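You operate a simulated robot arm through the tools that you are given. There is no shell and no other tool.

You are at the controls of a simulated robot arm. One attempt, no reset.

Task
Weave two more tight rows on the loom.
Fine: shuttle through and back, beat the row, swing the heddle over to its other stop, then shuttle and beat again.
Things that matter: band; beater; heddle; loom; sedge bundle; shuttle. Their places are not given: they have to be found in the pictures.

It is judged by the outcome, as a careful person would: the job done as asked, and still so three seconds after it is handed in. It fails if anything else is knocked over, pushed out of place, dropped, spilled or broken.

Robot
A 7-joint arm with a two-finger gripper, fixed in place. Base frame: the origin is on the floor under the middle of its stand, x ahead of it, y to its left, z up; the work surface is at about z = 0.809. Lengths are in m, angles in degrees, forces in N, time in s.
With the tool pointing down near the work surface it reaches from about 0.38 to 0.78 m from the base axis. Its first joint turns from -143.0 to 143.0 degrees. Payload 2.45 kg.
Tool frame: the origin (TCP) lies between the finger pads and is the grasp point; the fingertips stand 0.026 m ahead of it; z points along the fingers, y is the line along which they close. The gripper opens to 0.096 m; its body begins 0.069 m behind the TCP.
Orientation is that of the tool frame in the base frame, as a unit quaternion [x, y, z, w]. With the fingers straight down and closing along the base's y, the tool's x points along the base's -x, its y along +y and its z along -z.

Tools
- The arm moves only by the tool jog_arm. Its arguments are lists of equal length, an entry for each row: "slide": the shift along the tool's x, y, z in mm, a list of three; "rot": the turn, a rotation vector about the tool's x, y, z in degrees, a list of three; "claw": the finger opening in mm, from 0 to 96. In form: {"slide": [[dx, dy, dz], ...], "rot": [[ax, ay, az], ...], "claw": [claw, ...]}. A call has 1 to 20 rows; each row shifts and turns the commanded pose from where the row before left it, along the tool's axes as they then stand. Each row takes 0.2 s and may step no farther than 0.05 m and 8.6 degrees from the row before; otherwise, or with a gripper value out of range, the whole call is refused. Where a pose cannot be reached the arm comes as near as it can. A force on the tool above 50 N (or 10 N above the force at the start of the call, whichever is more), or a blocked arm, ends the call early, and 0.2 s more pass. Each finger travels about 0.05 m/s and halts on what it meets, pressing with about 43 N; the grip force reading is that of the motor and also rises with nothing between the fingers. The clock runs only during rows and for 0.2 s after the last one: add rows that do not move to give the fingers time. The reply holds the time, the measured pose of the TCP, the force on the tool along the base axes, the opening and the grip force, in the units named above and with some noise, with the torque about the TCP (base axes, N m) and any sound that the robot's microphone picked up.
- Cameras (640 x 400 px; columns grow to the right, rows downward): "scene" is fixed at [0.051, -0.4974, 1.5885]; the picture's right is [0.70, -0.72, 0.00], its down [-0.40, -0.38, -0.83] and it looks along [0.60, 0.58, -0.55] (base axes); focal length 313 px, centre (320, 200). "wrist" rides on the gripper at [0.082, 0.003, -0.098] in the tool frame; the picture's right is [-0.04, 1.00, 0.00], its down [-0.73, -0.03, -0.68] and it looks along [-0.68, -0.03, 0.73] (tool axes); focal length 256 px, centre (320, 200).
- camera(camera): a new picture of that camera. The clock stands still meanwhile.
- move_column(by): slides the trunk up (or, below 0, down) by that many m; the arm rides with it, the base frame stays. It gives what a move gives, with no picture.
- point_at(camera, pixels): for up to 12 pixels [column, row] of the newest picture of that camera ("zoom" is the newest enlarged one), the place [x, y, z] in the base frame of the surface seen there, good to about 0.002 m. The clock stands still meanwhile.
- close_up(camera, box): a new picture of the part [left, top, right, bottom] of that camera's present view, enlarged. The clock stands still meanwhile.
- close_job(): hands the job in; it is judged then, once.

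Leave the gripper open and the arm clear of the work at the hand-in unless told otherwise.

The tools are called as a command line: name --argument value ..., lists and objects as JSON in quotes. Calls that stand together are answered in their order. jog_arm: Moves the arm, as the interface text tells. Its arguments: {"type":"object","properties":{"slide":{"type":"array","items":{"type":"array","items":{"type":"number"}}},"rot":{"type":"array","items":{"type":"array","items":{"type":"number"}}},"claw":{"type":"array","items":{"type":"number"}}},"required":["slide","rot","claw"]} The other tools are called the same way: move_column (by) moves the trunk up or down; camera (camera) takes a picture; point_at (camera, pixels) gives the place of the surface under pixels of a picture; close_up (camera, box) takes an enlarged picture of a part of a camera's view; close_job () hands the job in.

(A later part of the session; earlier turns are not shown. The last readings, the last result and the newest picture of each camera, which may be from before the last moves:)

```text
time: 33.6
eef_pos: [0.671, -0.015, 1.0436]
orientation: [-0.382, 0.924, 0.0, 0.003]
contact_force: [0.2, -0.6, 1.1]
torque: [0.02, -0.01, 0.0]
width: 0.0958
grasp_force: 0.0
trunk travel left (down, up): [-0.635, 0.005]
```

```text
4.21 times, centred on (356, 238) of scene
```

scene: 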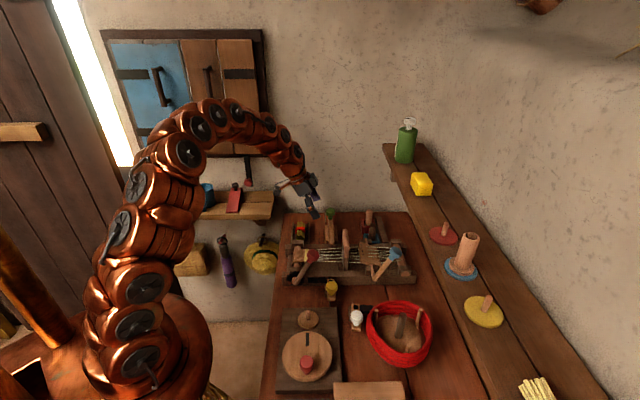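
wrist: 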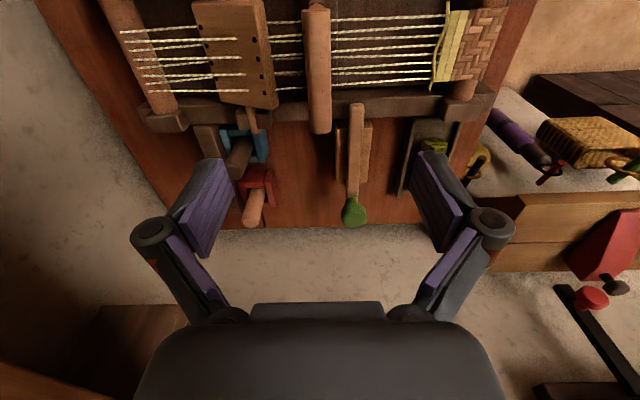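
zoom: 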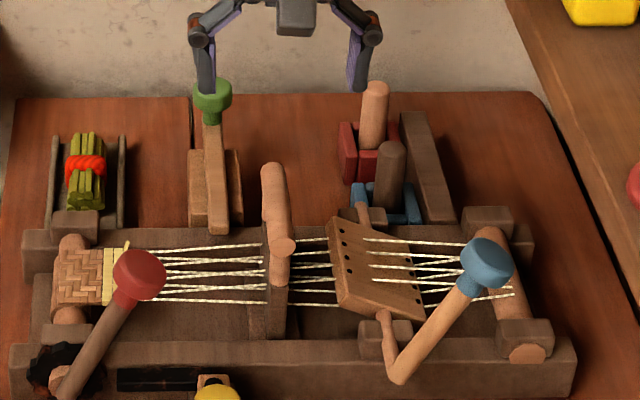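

I can see the loose new pick at about (440,55) in the wrist view. I'll enlarge the fell there and pinpoint the beater bar.

close_up --camera "wrist" --box '[280, 0, 520, 140]'

point_at --camera "zoom" --pixels '[[95, 40], [100, 150], [105, 250], [105, 340], [70, 200], [140, 200], [420, 60], [410, 210], [465, 120], [520, 120], [250, 140], [430, 150]]'

```text
2.67 times, centred on (400, 70) of wrist
```

zoom: 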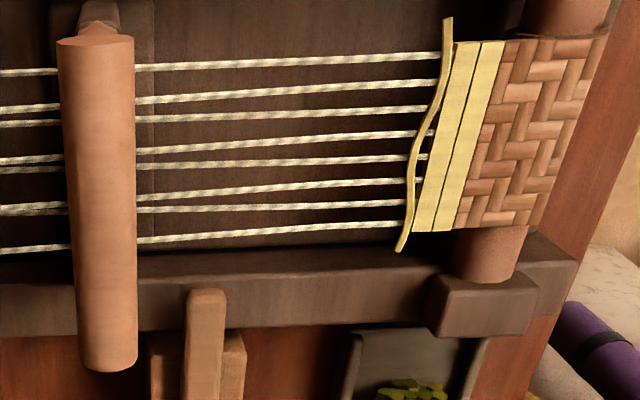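

```text
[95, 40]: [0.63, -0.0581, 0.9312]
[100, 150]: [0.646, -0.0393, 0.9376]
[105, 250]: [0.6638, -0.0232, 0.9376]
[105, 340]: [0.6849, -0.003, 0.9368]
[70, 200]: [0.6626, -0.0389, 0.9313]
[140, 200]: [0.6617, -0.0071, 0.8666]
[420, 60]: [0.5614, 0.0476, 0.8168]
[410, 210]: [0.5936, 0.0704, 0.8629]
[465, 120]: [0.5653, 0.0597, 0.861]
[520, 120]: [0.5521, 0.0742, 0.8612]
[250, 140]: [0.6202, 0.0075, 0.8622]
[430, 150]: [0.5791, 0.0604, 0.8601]
```

A loose wavy pick lies just ahead of the fell at u≈0.37, and the bar centre line is at u≈0.485 with its top at z 0.938. I'll tilt the hand 20° so the camera clears the red knob later, narrow the fingers to 60 mm, and descend around the bar.

jog_arm --slide '[[0, 0, 0], [0, 0, 0], [0, 0, 0], [-7.6, 0, 21], [-7.6, 0, 21], [-7.6, 0, 21], [-7.6, 0, 21], [-7.6, 0, 21], [0, 0, 0]]' --rot '[[0, 6.7, 0], [0, 6.7, 0], [0, 6.7, 0], [0, 0, 0], [0, 0, 0], [0, 0, 0], [0, 0, 0], [0, 0, 0], [0, 0, 0]]' --claw '[60, 60, 60, 60, 60, 60, 60, 60, 60]'

camera --camera "wrist"

close_up --camera "scene" --box '[286, 190, 426, 285]'

```text
time: 35.6
eef_pos: [0.6707, -0.0158, 0.9322]
orientation: [-0.374, 0.912, -0.067, -0.157]
contact_force: [0.5, 0.7, 0.7]
torque: [0.0, -0.01, 0.01]
width: 0.06
grasp_force: 0.0
trunk travel left (down, up): [-0.635, 0.005]
```

```text
taken
```

wrist: 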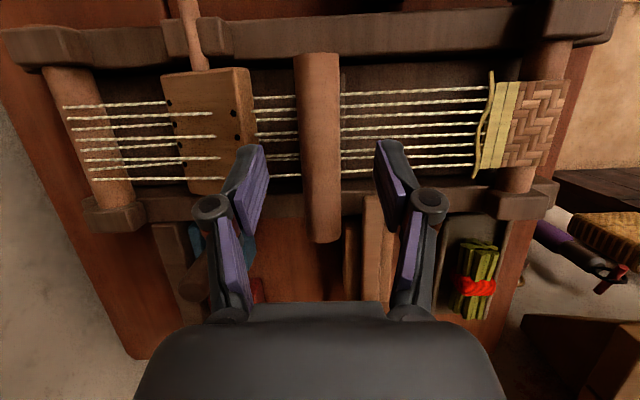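

```text
4.21 times, centred on (356, 238) of scene
```

zoom: 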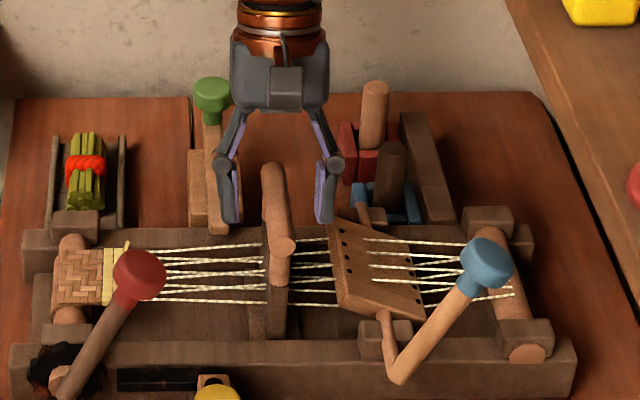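

The bar is between the pads. I'll close on it.

jog_arm --slide '[[0, 0, 0], [0, 0, 0], [0, 0, 0], [0, 0, 0], [0, 0, 0]]' --rot '[[0, 0, 0], [0, 0, 0], [0, 0, 0], [0, 0, 0], [0, 0, 0]]' --claw '[40, 20, 12, 12, 12]'

camera --camera "wrist"

```text
time: 36.9
eef_pos: [0.6714, -0.0148, 0.933]
orientation: [-0.373, 0.912, -0.066, -0.159]
contact_force: [-3.7, 2.0, -1.8]
torque: [-0.02, 0.06, 0.26]
width: 0.0182
grasp_force: 43.5
trunk travel left (down, up): [-0.635, 0.005]
```

```text
taken
```

wrist: 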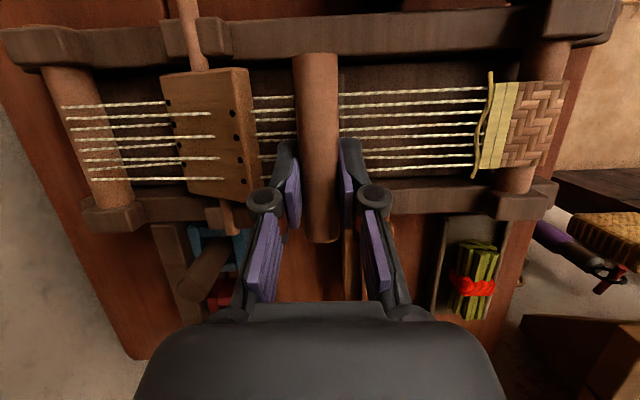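

It's gripped (18 mm bar). I'll move toward the band, tool +y, in small steps and watch the force and height.

jog_arm --slide '[[0, 5, 0], [0, 5, 0], [0, 5, 0]]' --rot '[[0, 0, 0], [0, 0, 0], [0, 0, 0]]' --claw '[12, 12, 12]'

close_up --camera "scene" --box '[286, 190, 426, 285]'

```text
time: 37.6
eef_pos: [0.6597, -0.0041, 0.9321]
orientation: [-0.374, 0.911, -0.068, -0.157]
contact_force: [-1.6, -1.4, 10.9]
torque: [0.36, -0.38, 0.33]
width: 0.0181
grasp_force: 43.5
trunk travel left (down, up): [-0.635, 0.005]
```

```text
4.21 times, centred on (356, 238) of scene
```

zoom: 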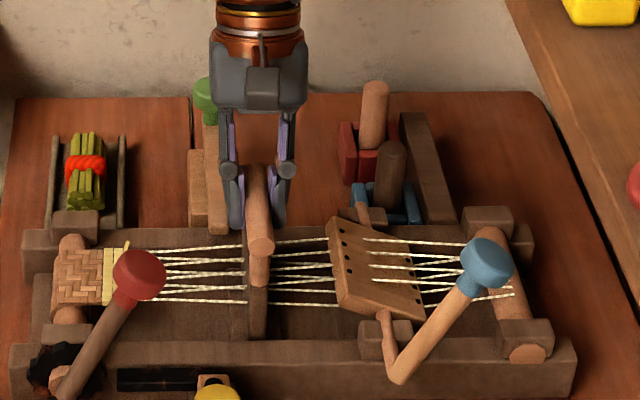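

The beater slides with me. I'll continue toward the fell, trimming the height up a little.

jog_arm --slide '[[0.2, 10, -0.5], [0.1, 10, -0.2], [0, 10, -0.1]]' --rot '[[0, 0, 0], [0, 0, 0], [0, 0, 0]]' --claw '[12, 12, 12]'

close_up --camera "scene" --box '[286, 190, 426, 285]'

```text
time: 38.5
eef_pos: [0.64, 0.0164, 0.9344]
orientation: [-0.375, 0.911, -0.067, -0.157]
contact_force: [-3.2, -3.5, -3.0]
torque: [-0.26, 0.25, 0.32]
width: 0.0181
grasp_force: 43.6
trunk travel left (down, up): [-0.635, 0.005]
```

```text
4.21 times, centred on (356, 238) of scene
```

zoom: 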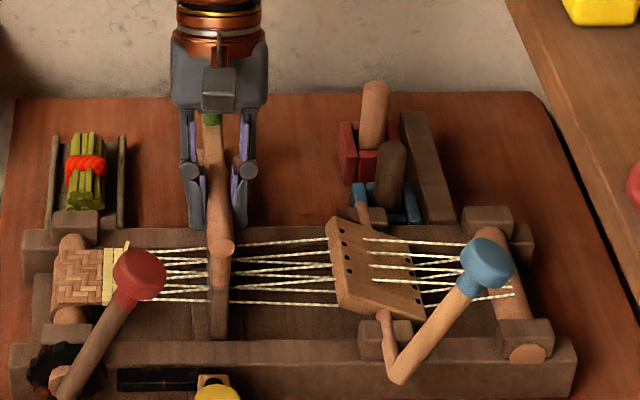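

It's moving freely, 44 mm so far. I'll continue 40 mm.

jog_arm --slide '[[0, 10, 0.1], [0, 10, 0], [0, 10, 0], [0, 10, 0]]' --rot '[[0, 0, 0], [0, 0, 0], [0, 0, 0], [0, 0, 0]]' --claw '[12, 12, 12, 12]'

close_up --camera "scene" --box '[286, 200, 376, 285]'

camera --camera "wrist"

```text
time: 39.5
eef_pos: [0.6173, 0.0383, 0.9338]
orientation: [-0.374, 0.911, -0.072, -0.157]
contact_force: [16.3, -30.3, -14.2]
torque: [-0.56, 0.22, 0.39]
width: 0.0186
grasp_force: 43.7
trunk travel left (down, up): [-0.635, 0.005]
stopped in row 4: the force on the tool passed its limit at 53 N (the readings are from after the stop); the commanded pose is now the measured one
```

```text
4.71 times, centred on (331, 242) of scene
```

zoom: 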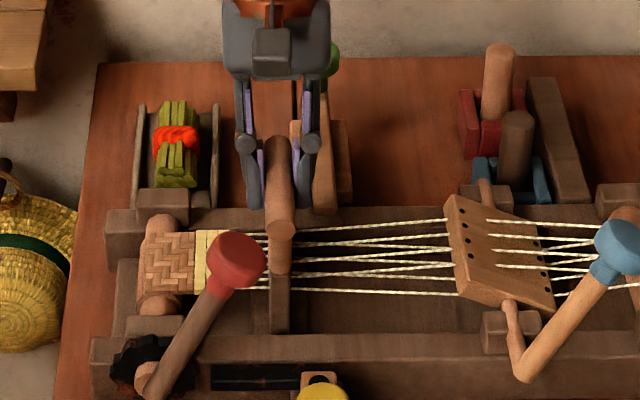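

```text
taken
```

wrist: 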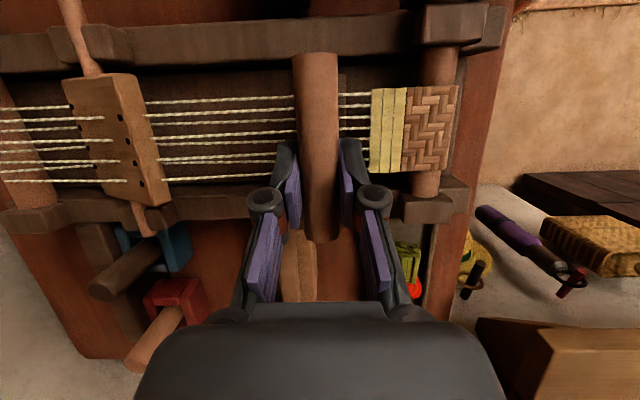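

The beater met a firm stop (53 N), and the loose pick now looks like a third straight row beside the other two. I'll enlarge to confirm.

close_up --camera "wrist" --box '[280, 60, 500, 220]'

```text
2.50 times, centred on (390, 140) of wrist
```

zoom: 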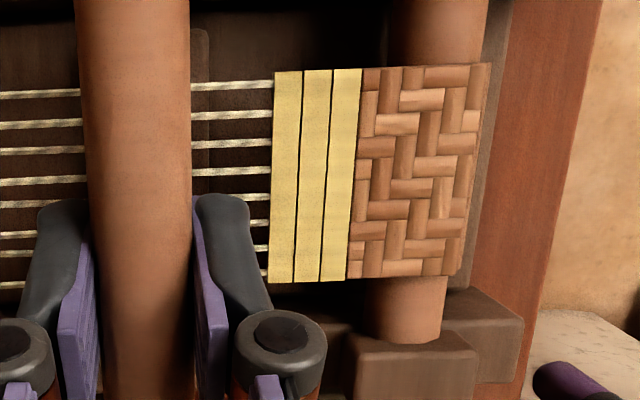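

The third row is tight. I'll return the beater to its start, about 75 mm back.

jog_arm --slide '[[0, -5, 0], [0, -10, 0], [0, -10, 0], [0, -10, 0], [0, -10, 0], [0, -10, 0]]' --rot '[[0, 0, 0], [0, 0, 0], [0, 0, 0], [0, 0, 0], [0, 0, 0], [0, 0, 0]]' --claw '[12, 12, 12, 12, 12, 12]'

```text
time: 40.9
eef_pos: [0.6548, 0.0019, 0.9328]
orientation: [-0.374, 0.911, -0.069, -0.158]
contact_force: [-17.4, -17.5, -28.3]
torque: [-0.09, 0.07, 0.24]
width: 0.0183
grasp_force: 43.8
trunk travel left (down, up): [-0.635, 0.005]
```

There's some load along the finger axis (about 35 N pulling toward the bar), so I'll ease down about 1 mm while completing the return.

jog_arm --slide '[[0, 0, 0.6], [0, -5, 0.5], [0, -5, 0.2], [0, -5, 0.1]]' --rot '[[0, 0, 0], [0, 0, 0], [0, 0, 0], [0, 0, 0]]' --claw '[12, 12, 12, 12]'

```text
time: 41.9
eef_pos: [0.6656, -0.0089, 0.933]
orientation: [-0.374, 0.912, -0.07, -0.154]
contact_force: [-13.7, -14.5, -15.1]
torque: [-0.14, 0.17, 0.25]
width: 0.0185
grasp_force: 44.1
trunk travel left (down, up): [-0.635, 0.005]
```

8 mm remain. I'll ease slightly toward −v and down as I finish.

jog_arm --slide '[[0.5, -3, 0.3], [0.3, -3, 0.2], [0, -2, 0.1], [0, 0, 0]]' --rot '[[0, 0, 0], [0, 0, 0], [0, 0, 0], [0, 0, 0]]' --claw '[12, 12, 12, 12]'

close_up --camera "scene" --box '[286, 190, 426, 285]'

```text
time: 42.9
eef_pos: [0.6707, -0.0137, 0.9338]
orientation: [-0.374, 0.912, -0.071, -0.154]
contact_force: [-4.7, -5.7, -6.1]
torque: [0.22, -0.2, 0.19]
width: 0.0182
grasp_force: 43.8
trunk travel left (down, up): [-0.635, 0.005]
```

```text
4.21 times, centred on (356, 238) of scene
```

zoom: 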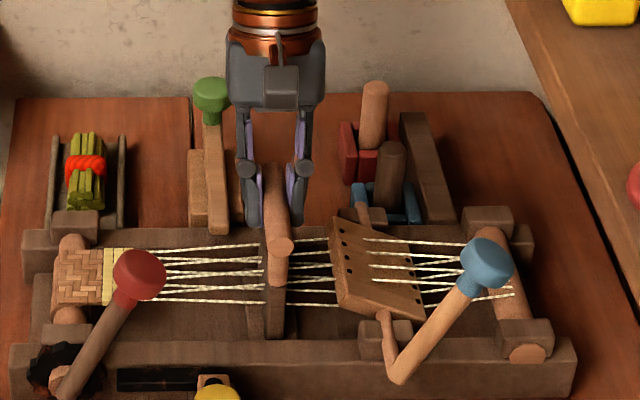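

The beater is back where it began. I'll release it and lift away.

jog_arm --slide '[[0, 0, 0], [0, 0, 0], [0, 0, 0], [9.6, 0, -26.3], [9.6, 0, -26.3], [9.6, 0, -26.3], [9.6, 0, -26.3], [9.6, 0, -26.3]]' --rot '[[0, 0, 0], [0, 0, 0], [0, 0, 0], [0, 0, 0], [0, 0, 0], [0, 0, 0], [0, 0, 0], [0, 0, 0]]' --claw '[40, 60, 60, 60, 60, 60, 60, 60]'

close_up --camera "scene" --box '[366, 225, 426, 285]'

point_at --camera "zoom" --pixels '[[290, 115], [270, 145], [300, 150], [215, 130], [345, 160], [310, 90], [250, 190], [180, 300], [100, 345], [85, 240], [80, 180], [300, 180]]'

```text
time: 44.7
eef_pos: [0.6685, -0.0148, 1.0739]
orientation: [-0.373, 0.911, -0.071, -0.158]
contact_force: [0.2, -0.1, 0.1]
torque: [-0.01, 0.03, -0.01]
width: 0.0599
grasp_force: 0.1
trunk travel left (down, up): [-0.635, 0.005]
```

```text
6.67 times, centred on (396, 255) of scene
```

zoom: 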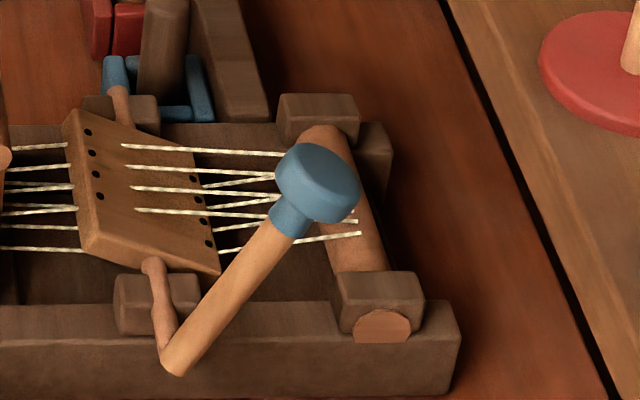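

```text
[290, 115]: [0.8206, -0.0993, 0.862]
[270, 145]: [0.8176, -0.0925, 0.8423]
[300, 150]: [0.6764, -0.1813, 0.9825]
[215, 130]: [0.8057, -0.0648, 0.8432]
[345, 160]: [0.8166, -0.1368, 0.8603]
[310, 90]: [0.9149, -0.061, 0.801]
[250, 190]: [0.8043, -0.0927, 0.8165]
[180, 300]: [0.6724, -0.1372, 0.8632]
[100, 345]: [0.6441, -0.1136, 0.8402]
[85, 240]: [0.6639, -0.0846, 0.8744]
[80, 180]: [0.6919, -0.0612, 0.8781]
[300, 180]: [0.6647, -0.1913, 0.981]
```

The knob is at (318,180) in this zoom and its neck at about (290,215). I'll measure it properly.

point_at --camera "zoom" --pixels '[[318, 165], [290, 175], [345, 180], [318, 200], [318, 150], [290, 215], [300, 225], [260, 250], [220, 310], [170, 360], [158, 300], [335, 205]]'

```text
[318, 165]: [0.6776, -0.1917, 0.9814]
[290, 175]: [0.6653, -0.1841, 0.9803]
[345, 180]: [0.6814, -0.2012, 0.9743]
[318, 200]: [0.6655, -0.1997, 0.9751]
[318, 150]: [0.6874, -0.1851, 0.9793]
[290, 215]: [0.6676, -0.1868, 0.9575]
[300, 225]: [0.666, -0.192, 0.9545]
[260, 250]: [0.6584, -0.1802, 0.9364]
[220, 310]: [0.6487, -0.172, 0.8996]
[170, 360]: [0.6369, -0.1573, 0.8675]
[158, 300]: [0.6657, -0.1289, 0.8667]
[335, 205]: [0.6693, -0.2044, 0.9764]
```

The knob's top centre is at (0.676, −0.192, 0.980), and the crank pivot is near u 0.562, z 0.862. I'll level the hand and go above the knob with the fingers at 60 mm, so I can cage it and swing it along the warp direction.

jog_arm --slide '[[0, 0, 0], [0, 0, 0], [0, 0, 0], [30, -32.8, 0], [30, -32.8, 0], [30, -32.8, 0], [30, -32.8, 0], [0, 0, 0]]' --rot '[[0, -6.7, 0], [0, -6.7, 0], [0, -6.7, 0], [0, 0, 0], [0, 0, 0], [0, 0, 0], [0, 0, 0], [0, 0, 0]]' --claw '[60, 60, 60, 60, 60, 60, 60, 60]'

camera --camera "wrist"

close_up --camera "scene" --box '[286, 190, 426, 285]'

```text
time: 46.4
eef_pos: [0.674, -0.1705, 1.0742]
orientation: [-0.389, 0.921, 0.002, 0.006]
contact_force: [-20.8, 33.9, 2.4]
torque: [-1.04, -0.79, 0.39]
width: 0.0385
grasp_force: 0.0
trunk travel left (down, up): [-0.635, 0.005]
stopped in row 8: the force on the tool passed its limit at 58 N (the readings are from after the stop); the commanded pose is now the measured one
```

```text
taken
```

wrist: 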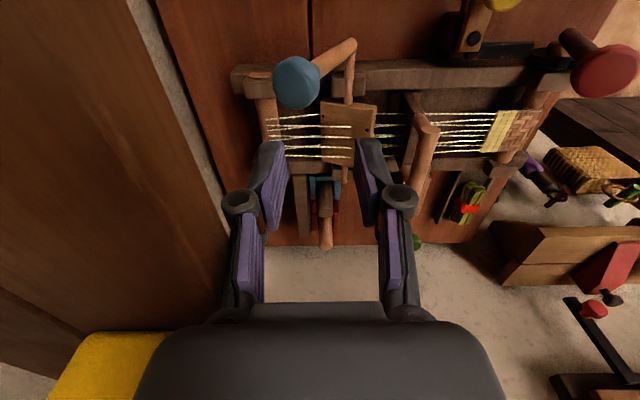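

```text
4.21 times, centred on (356, 238) of scene
```

zoom: 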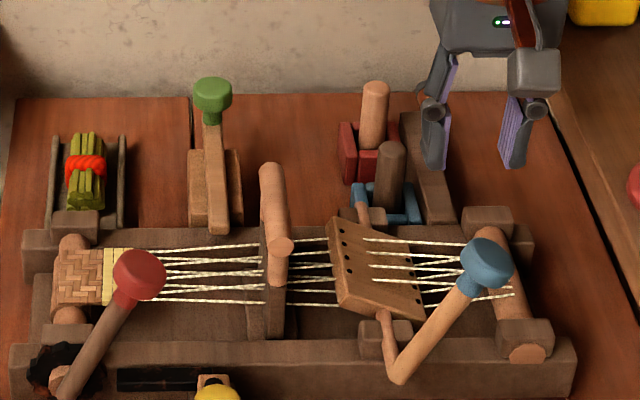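

The arm met something: the force limit tripped and a finger was pushed inward. The side shelf or an item on it may be near the hand, so I'll look before doing anything.

camera --camera "scene"

close_up --camera "scene" --box '[370, 120, 540, 300]'

point_at --camera "scene" --pixels '[[422, 183], [445, 230], [462, 268], [485, 308], [400, 170], [440, 215], [480, 240], [430, 245], [406, 145], [520, 300], [385, 145], [415, 215]]'

```text
taken
```

scene: 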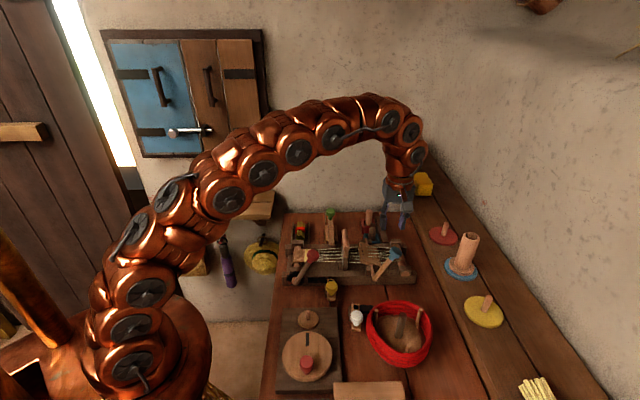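

```text
2.22 times, centred on (455, 210) of scene
```

zoom: 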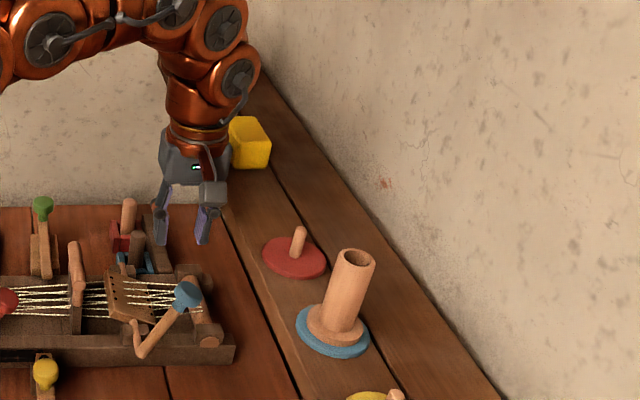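

```text
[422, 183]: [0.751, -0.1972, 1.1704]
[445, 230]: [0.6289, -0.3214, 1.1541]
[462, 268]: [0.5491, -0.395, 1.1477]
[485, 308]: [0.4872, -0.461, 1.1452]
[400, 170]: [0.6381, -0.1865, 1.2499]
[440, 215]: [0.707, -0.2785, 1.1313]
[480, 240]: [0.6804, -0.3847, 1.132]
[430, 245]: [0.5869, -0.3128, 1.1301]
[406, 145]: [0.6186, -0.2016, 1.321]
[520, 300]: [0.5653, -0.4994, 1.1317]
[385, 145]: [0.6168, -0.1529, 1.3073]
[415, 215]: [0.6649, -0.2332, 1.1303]
```

The shelf's edge runs parallel to v at about u≈0.63 with its top at z 1.13, so the outer finger touched its edge. The items on the shelf haven't moved; the yellow block is still at (422,183). I'll back away toward −u at once.

jog_arm --slide '[[0, 10, 0], [0, 25, 0], [0, 30, 0], [0, 30, 0], [0, 0, 0]]' --rot '[[0, 0, 0], [0, 0, 0], [0, 0, 0], [0, 0, 0], [0, 0, 0]]' --claw '[60, 60, 60, 60, 60]'

camera --camera "scene"

close_up --camera "scene" --box '[370, 120, 540, 300]'

```text
time: 47.6
eef_pos: [0.6053, -0.115, 1.0715]
orientation: [-0.386, 0.923, 0.001, 0.006]
contact_force: [0.7, 0.3, 0.0]
torque: [-0.03, 0.02, 0.02]
width: 0.0603
grasp_force: 0.1
trunk travel left (down, up): [-0.635, 0.005]
```

```text
taken
```

scene: 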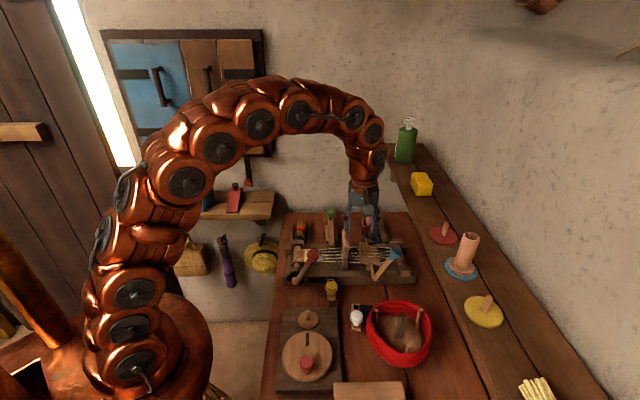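

```text
2.22 times, centred on (455, 210) of scene
```

zoom: 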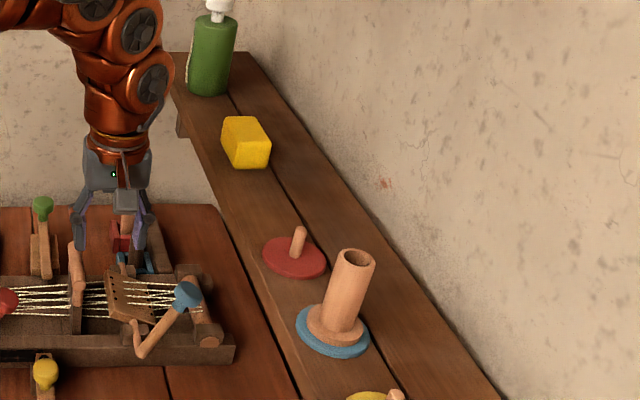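

Everything on the shelf looks unchanged. I'll measure the shelf's front edge precisely.

point_at --camera "zoom" --pixels '[[185, 85], [200, 130], [215, 180], [235, 230], [255, 280], [275, 330], [192, 120], [182, 125], [225, 225], [246, 278], [210, 185], [295, 375]]'

```text
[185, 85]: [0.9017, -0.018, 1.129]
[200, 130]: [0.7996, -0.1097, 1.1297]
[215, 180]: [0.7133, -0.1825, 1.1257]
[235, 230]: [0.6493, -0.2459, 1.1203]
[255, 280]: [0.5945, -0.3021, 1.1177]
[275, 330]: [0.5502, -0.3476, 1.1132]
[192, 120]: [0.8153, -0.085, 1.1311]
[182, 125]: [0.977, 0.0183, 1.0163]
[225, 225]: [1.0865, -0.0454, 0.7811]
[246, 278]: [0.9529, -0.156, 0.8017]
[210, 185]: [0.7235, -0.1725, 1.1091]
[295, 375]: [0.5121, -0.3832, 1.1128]
```

The shelf edge is at u≈0.634, z≈1.10–1.13, so a vertical hand won't fit over the blue knob at u≈0.61. I'll turn the fingers to close along v and tilt them 30° toward +u with the hand leaning away from the shelf. That lets me approach the knob along the tool axis.

jog_arm --slide '[[0, 0, 0], [0, 0, 0], [0, 0, 0], [0, 0, 0], [0, 0, 0], [0, 0, 0], [0, 0, 0], [0, 0, 0], [0, 0, 0], [0, 0, 0], [0, 0, 0], [0, 0, 0], [0, 0, 0], [0, 0, 0], [0, 0, 0], [0, 0, 0]]' --rot '[[0, 0, 7.5], [0, 0, 7.5], [0, 0, 7.5], [0, 0, 7.5], [0, 0, 7.5], [0, 0, 7.5], [0, 0, 7.5], [0, 0, 7.5], [0, 0, 7.5], [0, 0, 7.5], [0, 0, 7.5], [0, 0, 7.5], [0, -7.5, 0], [0, -7.5, 0], [0, -7.5, 0], [0, -7.5, 0]]' --claw '[60, 60, 60, 60, 60, 60, 60, 60, 60, 60, 60, 60, 60, 60, 60, 60]'

camera --camera "wrist"

camera --camera "scene"

```text
time: 51.0
eef_pos: [0.6084, -0.1138, 1.0742]
orientation: [0.368, 0.892, -0.094, 0.244]
contact_force: [-0.3, 0.2, -0.6]
torque: [0.0, -0.01, -0.02]
width: 0.0599
grasp_force: 0.1
trunk travel left (down, up): [-0.635, 0.005]
```

```text
taken
```

wrist: 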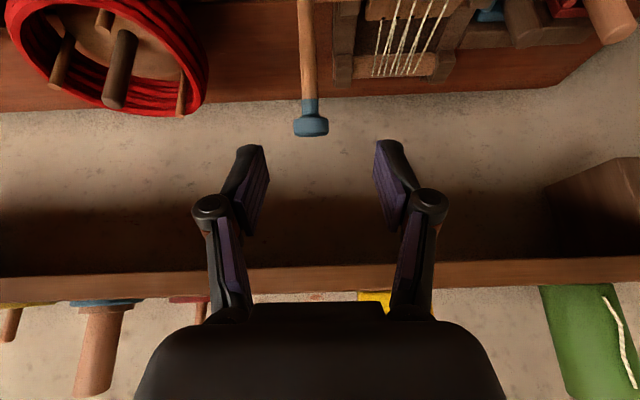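

```text
taken
```

scene: 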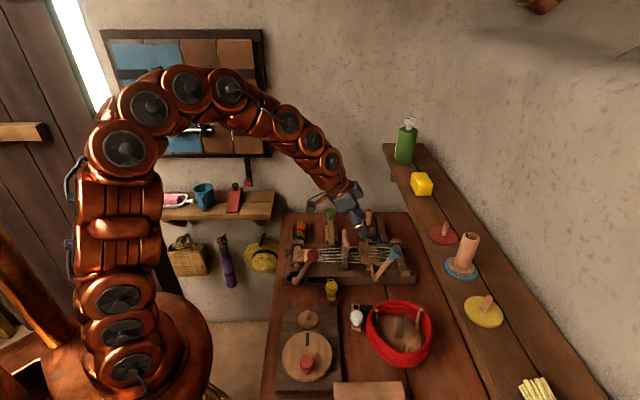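

The knob shows at (311,125), nearly centred between the fingers. I'll line up and advance along the tool axis, stopping about 40 mm short to check.

jog_arm --slide '[[-17.8, -3.9, 18.5], [-17.8, -3.9, 18.5], [0, 0, 30], [0, 0, 30], [0, 0, 0]]' --rot '[[0, 0, 0], [0, 0, 0], [0, 0, 0], [0, 0, 0], [0, 0, 0]]' --claw '[60, 60, 60, 60, 60]'

camera --camera "wrist"

close_up --camera "scene" --box '[330, 180, 450, 290]'

```text
time: 52.2
eef_pos: [0.6601, -0.1732, 1.0082]
orientation: [0.367, 0.893, -0.094, 0.243]
contact_force: [0.6, -0.2, 0.1]
torque: [0.02, 0.0, 0.02]
width: 0.06
grasp_force: 0.1
trunk travel left (down, up): [-0.635, 0.005]
```

```text
taken
```

wrist: 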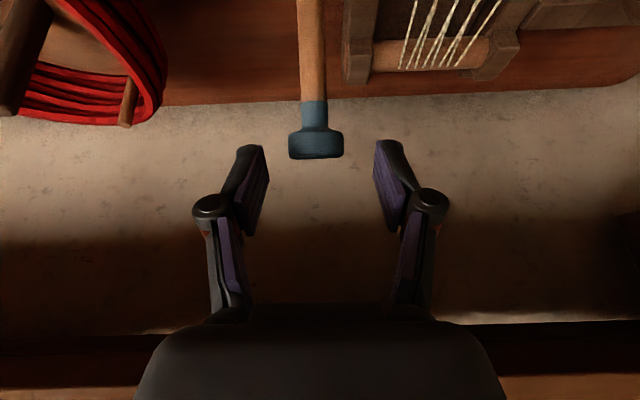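

```text
3.64 times, centred on (390, 235) of scene
```

zoom: 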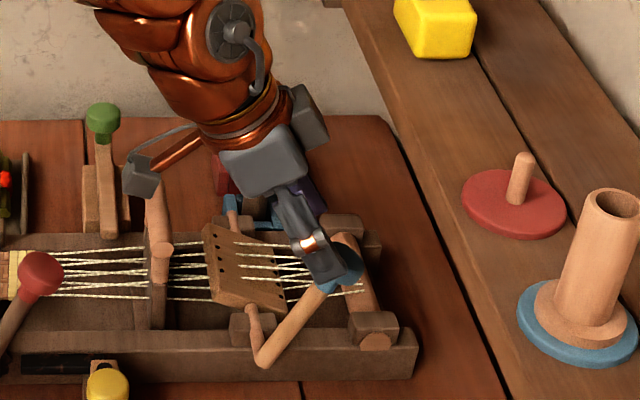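

It's aligned, and the hand is clear of the shelf. I'll advance the last ~38 mm so the pads straddle the knob.

jog_arm --slide '[[0, -1, 19], [0, -1, 19], [0, 0, 0]]' --rot '[[0, 0, 0], [0, 0, 0], [0, 0, 0]]' --claw '[60, 60, 60]'

camera --camera "wrist"

close_up --camera "scene" --box '[350, 200, 430, 280]'

```text
time: 53.0
eef_pos: [0.6714, -0.1888, 0.9777]
orientation: [0.367, 0.893, -0.093, 0.242]
contact_force: [-0.6, -0.2, -0.1]
torque: [0.0, -0.03, 0.02]
width: 0.0602
grasp_force: 0.1
trunk travel left (down, up): [-0.635, 0.005]
```

```text
taken
```

wrist: 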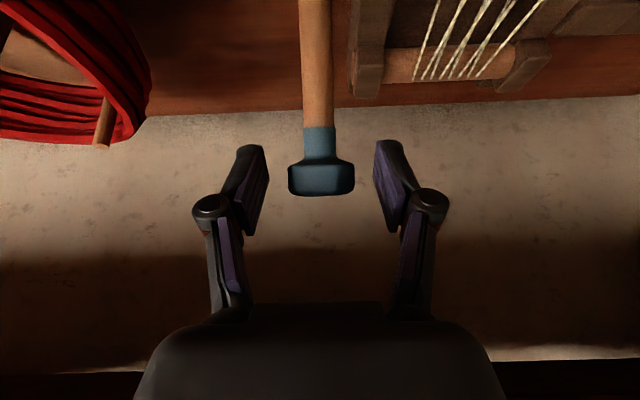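

```text
5.00 times, centred on (390, 240) of scene
```

zoom: 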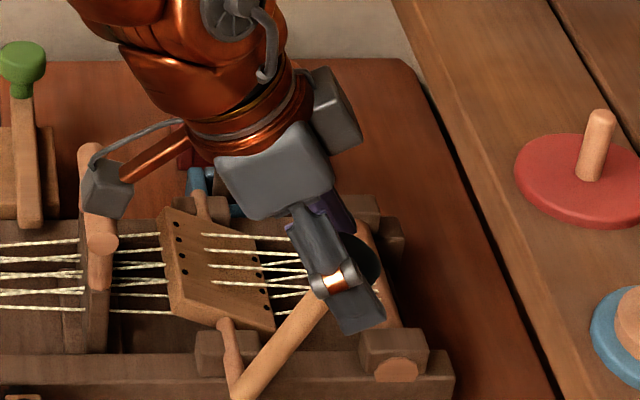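

The knob sits right at the pads, centred at (321,178). I'll close on it.

jog_arm --slide '[[0, 0, 0], [0, 0, 0], [0, 0, 0], [0, 0, 0]]' --rot '[[0, 0, 0], [0, 0, 0], [0, 0, 0], [0, 0, 0]]' --claw '[40, 28, 28, 28]'

camera --camera "wrist"

```text
time: 54.0
eef_pos: [0.6717, -0.1889, 0.9772]
orientation: [0.367, 0.893, -0.094, 0.243]
contact_force: [0.9, 1.4, -0.5]
torque: [-0.06, 0.13, 0.13]
width: 0.0348
grasp_force: 44.4
trunk travel left (down, up): [-0.635, 0.005]
```

```text
taken
```

wrist: 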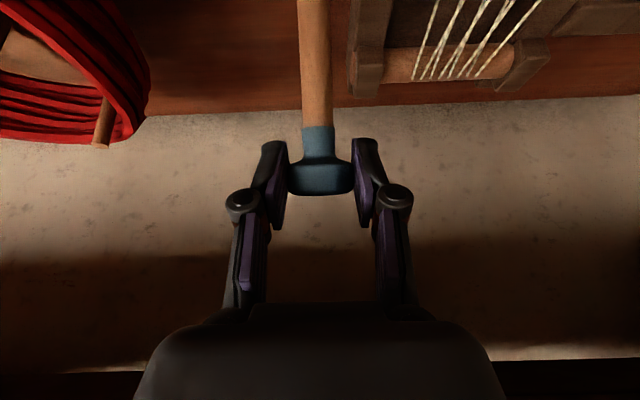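

It's gripped (35 mm). I'll swing the knob along its arc toward −u while leveling the hand, two steps first to check the forces.

jog_arm --slide '[[7.2, 0, -8.3], [8.4, 0, -7.2]]' --rot '[[0, 3.3, 0], [0, 3.3, 0]]' --claw '[28, 28]'

close_up --camera "scene" --box '[330, 200, 430, 280]'

```text
time: 54.6
eef_pos: [0.6567, -0.1745, 0.9836]
orientation: [0.374, 0.905, -0.073, 0.192]
contact_force: [0.3, -6.5, 1.7]
torque: [-0.34, -0.26, -0.06]
width: 0.035
grasp_force: 19.7
trunk travel left (down, up): [-0.635, 0.005]
```

```text
5.00 times, centred on (380, 240) of scene
```

zoom: 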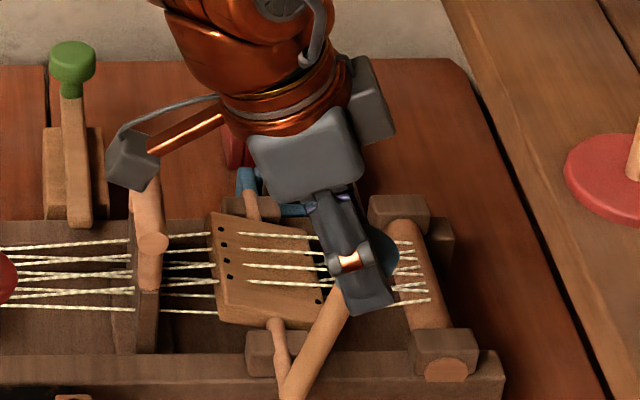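

The heddle is turning easily. I'll continue along the arc.

jog_arm --slide '[[9.3, 0, -5.9], [10.1, 0, -4.5], [10.6, 0, -3.0]]' --rot '[[0, 3.3, 0], [0, 3.3, 0], [0, 3.3, 0]]' --claw '[28, 28, 28]'

close_up --camera "scene" --box '[330, 200, 430, 280]'

```text
time: 55.4
eef_pos: [0.6332, -0.1478, 0.9841]
orientation: [0.377, 0.918, -0.04, 0.112]
contact_force: [2.6, -4.3, 1.7]
torque: [-0.41, -0.47, -0.07]
width: 0.0352
grasp_force: 23.5
trunk travel left (down, up): [-0.635, 0.005]
```

```text
5.00 times, centred on (380, 240) of scene
```

zoom: 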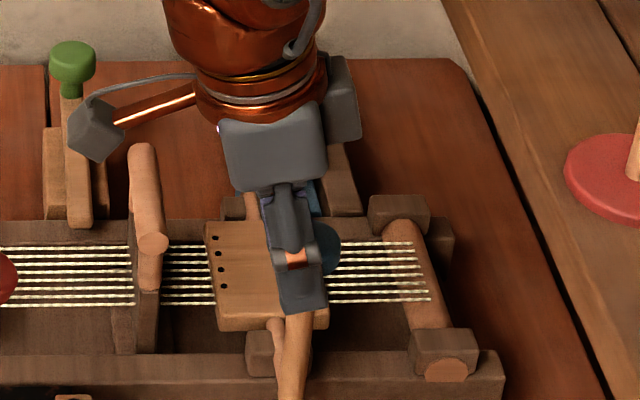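

Halfway: the warp lies flat and the heddle is level. The knob seems to sit toward the edge of the pads, so I'll check the wrist view before going on.

camera --camera "wrist"

close_up --camera "scene" --box '[365, 230, 415, 275]'

```text
taken
```

wrist: 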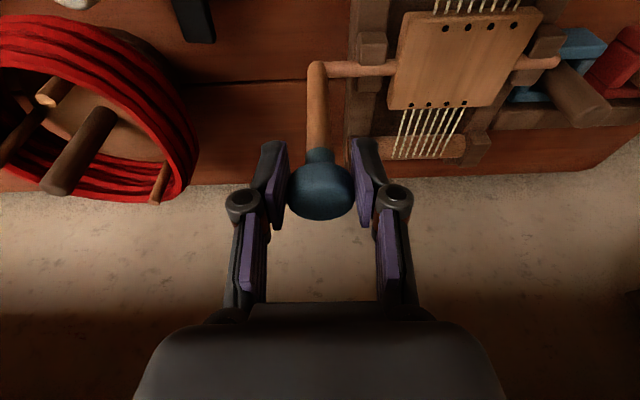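

```text
8.89 times, centred on (390, 252) of scene
```

zoom: 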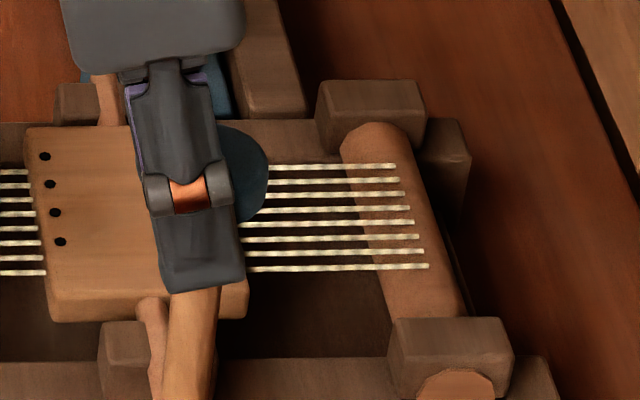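

The knob lags about 12 mm toward +u, near the pad edge. I'll open slightly, re-centre on it (12 mm toward +u, 4 mm down), and grip again. The shelf edge is still about 70 mm away.

jog_arm --slide '[[0, 0, 0], [0, 0, 0], [-5.4, 0, 3.4], [-5.3, 0, 3.4], [0, 0, 0], [0, 0, 0], [0, 0, 0]]' --rot '[[0, 0, 0], [0, 0, 0], [0, 0, 0], [0, 0, 0], [0, 0, 0], [0, 0, 0], [0, 0, 0]]' --claw '[50, 50, 50, 50, 28, 28, 28]'

camera --camera "wrist"

close_up --camera "scene" --box '[330, 200, 430, 280]'

```text
time: 57.0
eef_pos: [0.642, -0.1579, 0.9799]
orientation: [0.377, 0.918, -0.04, 0.112]
contact_force: [-5.7, -5.4, 4.5]
torque: [-0.17, 0.21, -0.02]
width: 0.0346
grasp_force: 44.7
trunk travel left (down, up): [-0.635, 0.005]
```

```text
taken
```

wrist: 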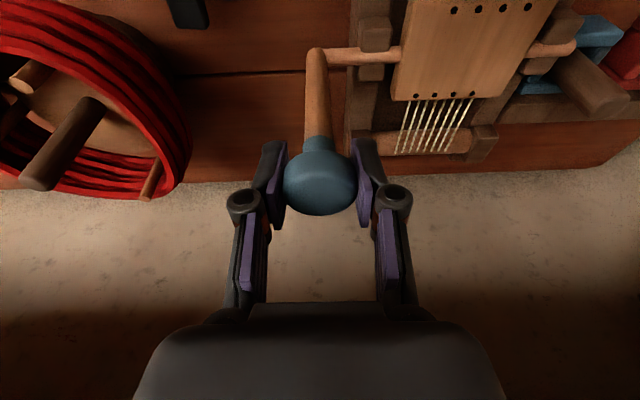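

```text
5.00 times, centred on (380, 240) of scene
```

zoom: 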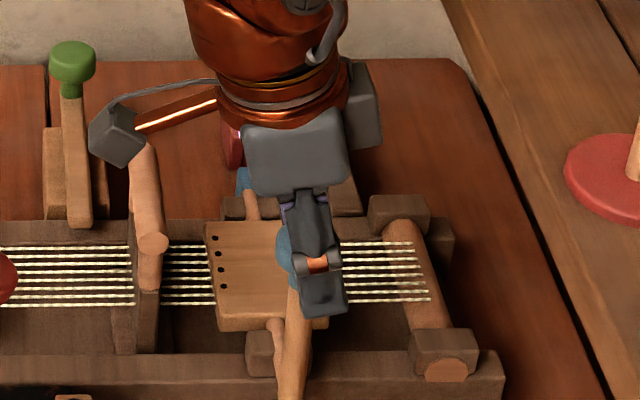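

It's re-gripped. I'll continue the swing.

jog_arm --slide '[[10.8, 0, -1.9], [11.0, 0, -0.3], [10.9, 0, 1.2]]' --rot '[[0, 3.3, 0], [0, 3.3, 0], [0, 3.3, 0]]' --claw '[28, 28, 28]'

close_up --camera "scene" --box '[310, 200, 410, 280]'

camera --camera "wrist"

```text
time: 57.8
eef_pos: [0.6198, -0.1364, 0.9737]
orientation: [0.378, 0.925, -0.007, 0.032]
contact_force: [1.3, -9.8, 11.3]
torque: [-1.0, -0.73, -0.07]
width: 0.0348
grasp_force: 45.5
trunk travel left (down, up): [-0.635, 0.005]
```

```text
5.00 times, centred on (360, 240) of scene
```

zoom: 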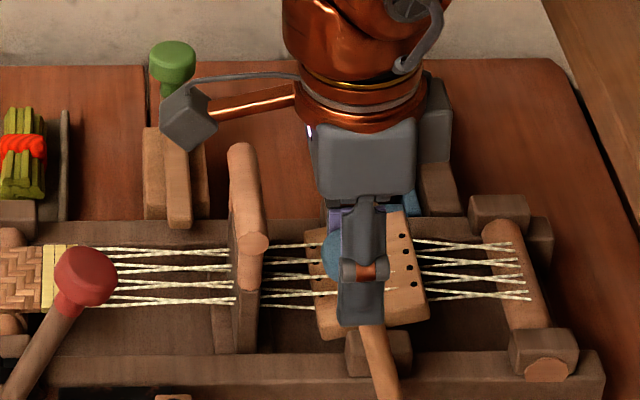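

```text
taken
```

wrist: 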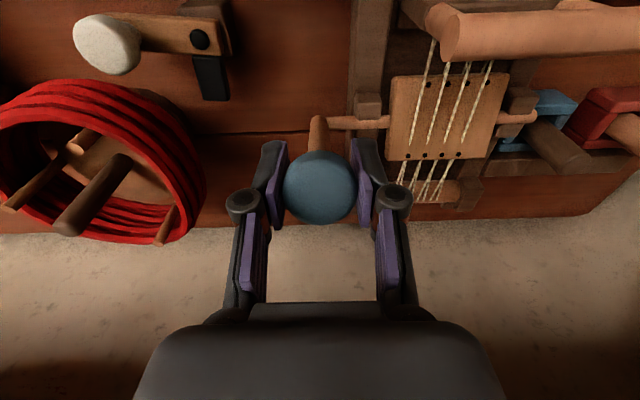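

The heddle now tips the other way and the warp has crossed. I'll push on to the stop.

jog_arm --slide '[[8, 0, 2], [8, 0, 2.3], [0, 0, 0]]' --rot '[[0, 0, 0], [0, 0, 0], [0, 0, 0]]' --claw '[28, 28, 28]'

close_up --camera "scene" --box '[310, 200, 410, 280]'

```text
time: 58.6
eef_pos: [0.6078, -0.1247, 0.969]
orientation: [0.379, 0.925, -0.007, 0.032]
contact_force: [6.7, -3.7, 3.0]
torque: [-0.8, -0.66, -0.06]
width: 0.0341
grasp_force: 45.0
trunk travel left (down, up): [-0.635, 0.005]
```

```text
5.00 times, centred on (360, 240) of scene
```

zoom: 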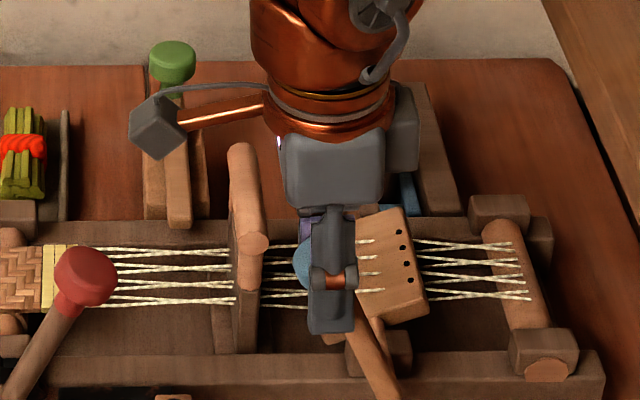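

The lever is now about as far over on this side as it was on the other. I'll push a bit more to feel the stop.

jog_arm --slide '[[4, 0, 1.5], [4, 0, 1.6], [0, 0, 0]]' --rot '[[0, 0, 0], [0, 0, 0], [0, 0, 0]]' --claw '[28, 28, 28]'

close_up --camera "scene" --box '[310, 200, 410, 280]'

```text
time: 59.4
eef_pos: [0.6038, -0.1201, 0.9653]
orientation: [0.379, 0.925, -0.008, 0.034]
contact_force: [22.9, -27.4, 5.9]
torque: [-0.57, -0.26, -0.08]
width: 0.0345
grasp_force: 44.2
trunk travel left (down, up): [-0.635, 0.005]
```

```text
5.00 times, centred on (360, 240) of scene
```

zoom: 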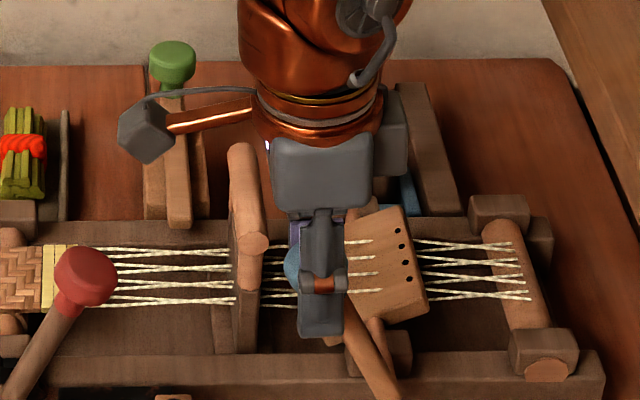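

A firm 35 N toward +u with no more movement: the heddle is on its other stop. I'll ease back, release, and lift clear.

jog_arm --slide '[[-2, 0, 0], [0, 0, 0], [0, 0, 0], [0, 0, -25], [0, 0, -25], [0, 0, -25], [0, 0, -25]]' --rot '[[0, 0, 0], [0, 0, 0], [0, 0, 0], [0, 0, 0], [0, 0, 0], [0, 0, 0], [0, 0, 0]]' --claw '[28, 50, 60, 60, 60, 60, 60]'

close_up --camera "scene" --box '[286, 190, 426, 285]'

camera --camera "wrist"

```text
time: 61.0
eef_pos: [0.5962, -0.1194, 1.0634]
orientation: [0.379, 0.925, -0.007, 0.031]
contact_force: [0.2, 0.4, 0.2]
torque: [0.0, 0.0, 0.03]
width: 0.0602
grasp_force: 0.0
trunk travel left (down, up): [-0.635, 0.005]
```

```text
4.21 times, centred on (356, 238) of scene
```

zoom: 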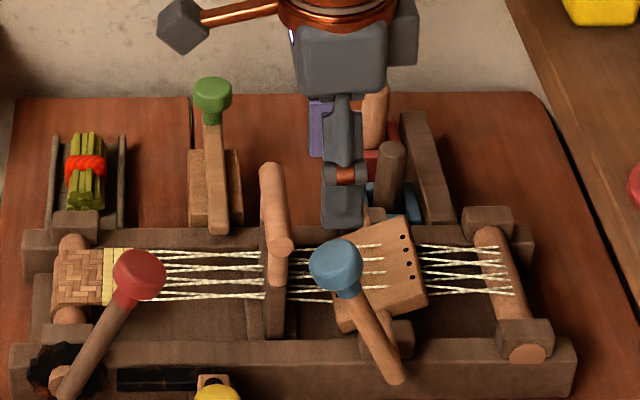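

```text
taken
```

wrist: 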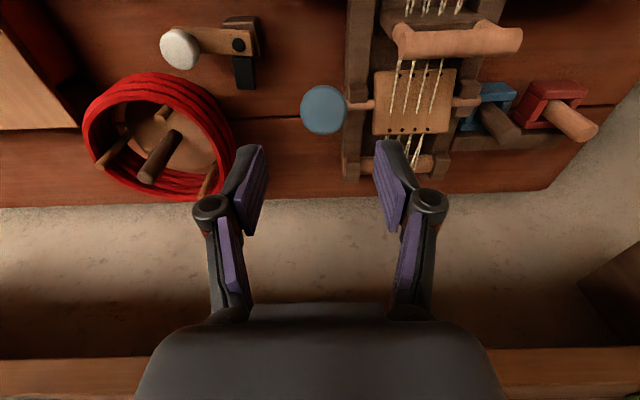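

The heddle stays on its new stop and everything else is in place. Next comes the second shuttle pass: I'll tilt the hand again and travel at z≈1.05 to above the green knob.

jog_arm --slide '[[0, 0, 0], [0, 0, 0], [0, 0, 0], [7.9, 38.6, -1.2], [7.9, 38.6, -1.2], [7.9, 38.6, -1.2], [7.9, 38.6, -1.2], [7.9, 38.6, -1.2], [7.9, 38.6, -1.2], [7.9, 38.6, -1.2], [7.9, 38.6, -1.2], [0, 0, 0]]' --rot '[[0, -7.1, 0], [0, -7.1, 0], [0, -7.1, 0], [0, 0, 0], [0, 0, 0], [0, 0, 0], [0, 0, 0], [0, 0, 0], [0, 0, 0], [0, 0, 0], [0, 0, 0], [0, 0, 0]]' --claw '[60, 60, 60, 60, 60, 60, 60, 60, 70, 80, 96, 96]'

camera --camera "wrist"

camera --camera "scene"

```text
time: 63.6
eef_pos: [0.7727, 0.1463, 1.0485]
orientation: [0.371, 0.903, -0.077, 0.203]
contact_force: [0.0, -0.8, -0.9]
torque: [-0.02, -0.02, 0.01]
width: 0.096
grasp_force: 0.1
trunk travel left (down, up): [-0.635, 0.005]
```

```text
taken
```

wrist: 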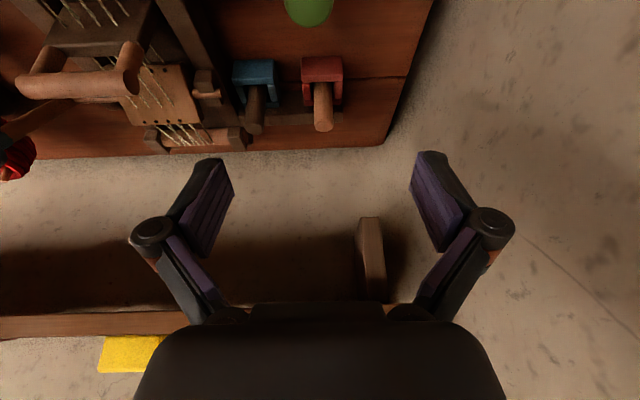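

```text
taken
```

scene: 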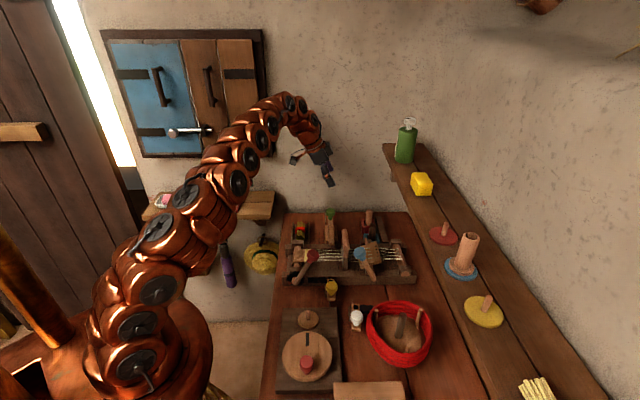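

I'm above the knob. I'll descend with a small alignment correction to the same grip point as before.

jog_arm --slide '[[10, -0.7, 22], [10, -0.7, 22], [10, -0.7, 22], [10, -0.7, 22], [10, -0.6, 22], [10, -0.6, 22], [0, 0, 0]]' --rot '[[0, 0, 0], [0, 0, 0], [0, 0, 0], [0, 0, 0], [0, 0, 0], [0, 0, 0], [0, 0, 0]]' --claw '[96, 96, 96, 96, 96, 96, 96]'

camera --camera "wrist"

```text
time: 65.2
eef_pos: [0.7701, 0.1435, 0.9034]
orientation: [0.371, 0.903, -0.077, 0.203]
contact_force: [-0.3, 0.6, -1.0]
torque: [0.02, 0.01, 0.0]
width: 0.0959
grasp_force: 0.1
trunk travel left (down, up): [-0.635, 0.005]
```

```text
taken
```

wrist: 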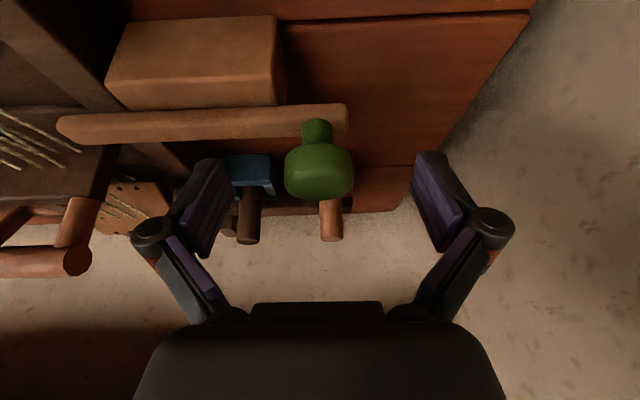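

The pads straddle the green knob. I'll close, then push through in steps.

jog_arm --slide '[[0, 0, 0], [0, 0, 0], [0, 0, 0], [0, 0, 0], [0, 0, 0], [0, -10, -0.1], [0, -10, -0.13], [0, -10, -0.13], [0, -10, -0.13]]' --rot '[[0, 0, 0], [0, 0, 0], [0, 0, 0], [0, 0, 0], [0, 0, 0], [0, 0, 0], [0, 0, 0], [0, 0, 0], [0, 0, 0]]' --claw '[60, 40, 24, 24, 24, 24, 24, 24, 24]'

close_up --camera "scene" --box '[286, 190, 386, 265]'

```text
time: 67.2
eef_pos: [0.7414, 0.1169, 0.9034]
orientation: [0.371, 0.903, -0.078, 0.202]
contact_force: [-5.1, 4.8, -8.6]
torque: [0.07, 0.33, 0.09]
width: 0.0343
grasp_force: 44.7
trunk travel left (down, up): [-0.635, 0.005]
```

```text
5.33 times, centred on (336, 228) of scene
```

zoom: 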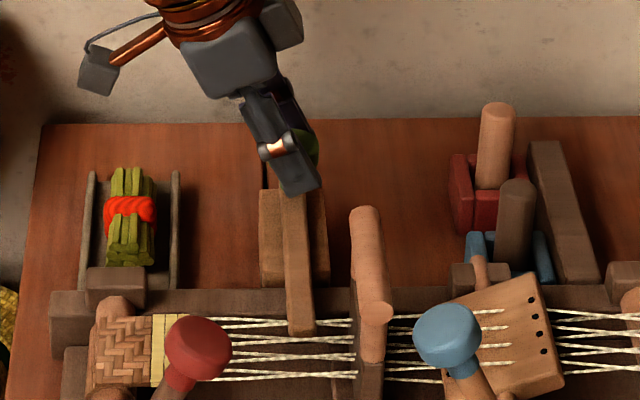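

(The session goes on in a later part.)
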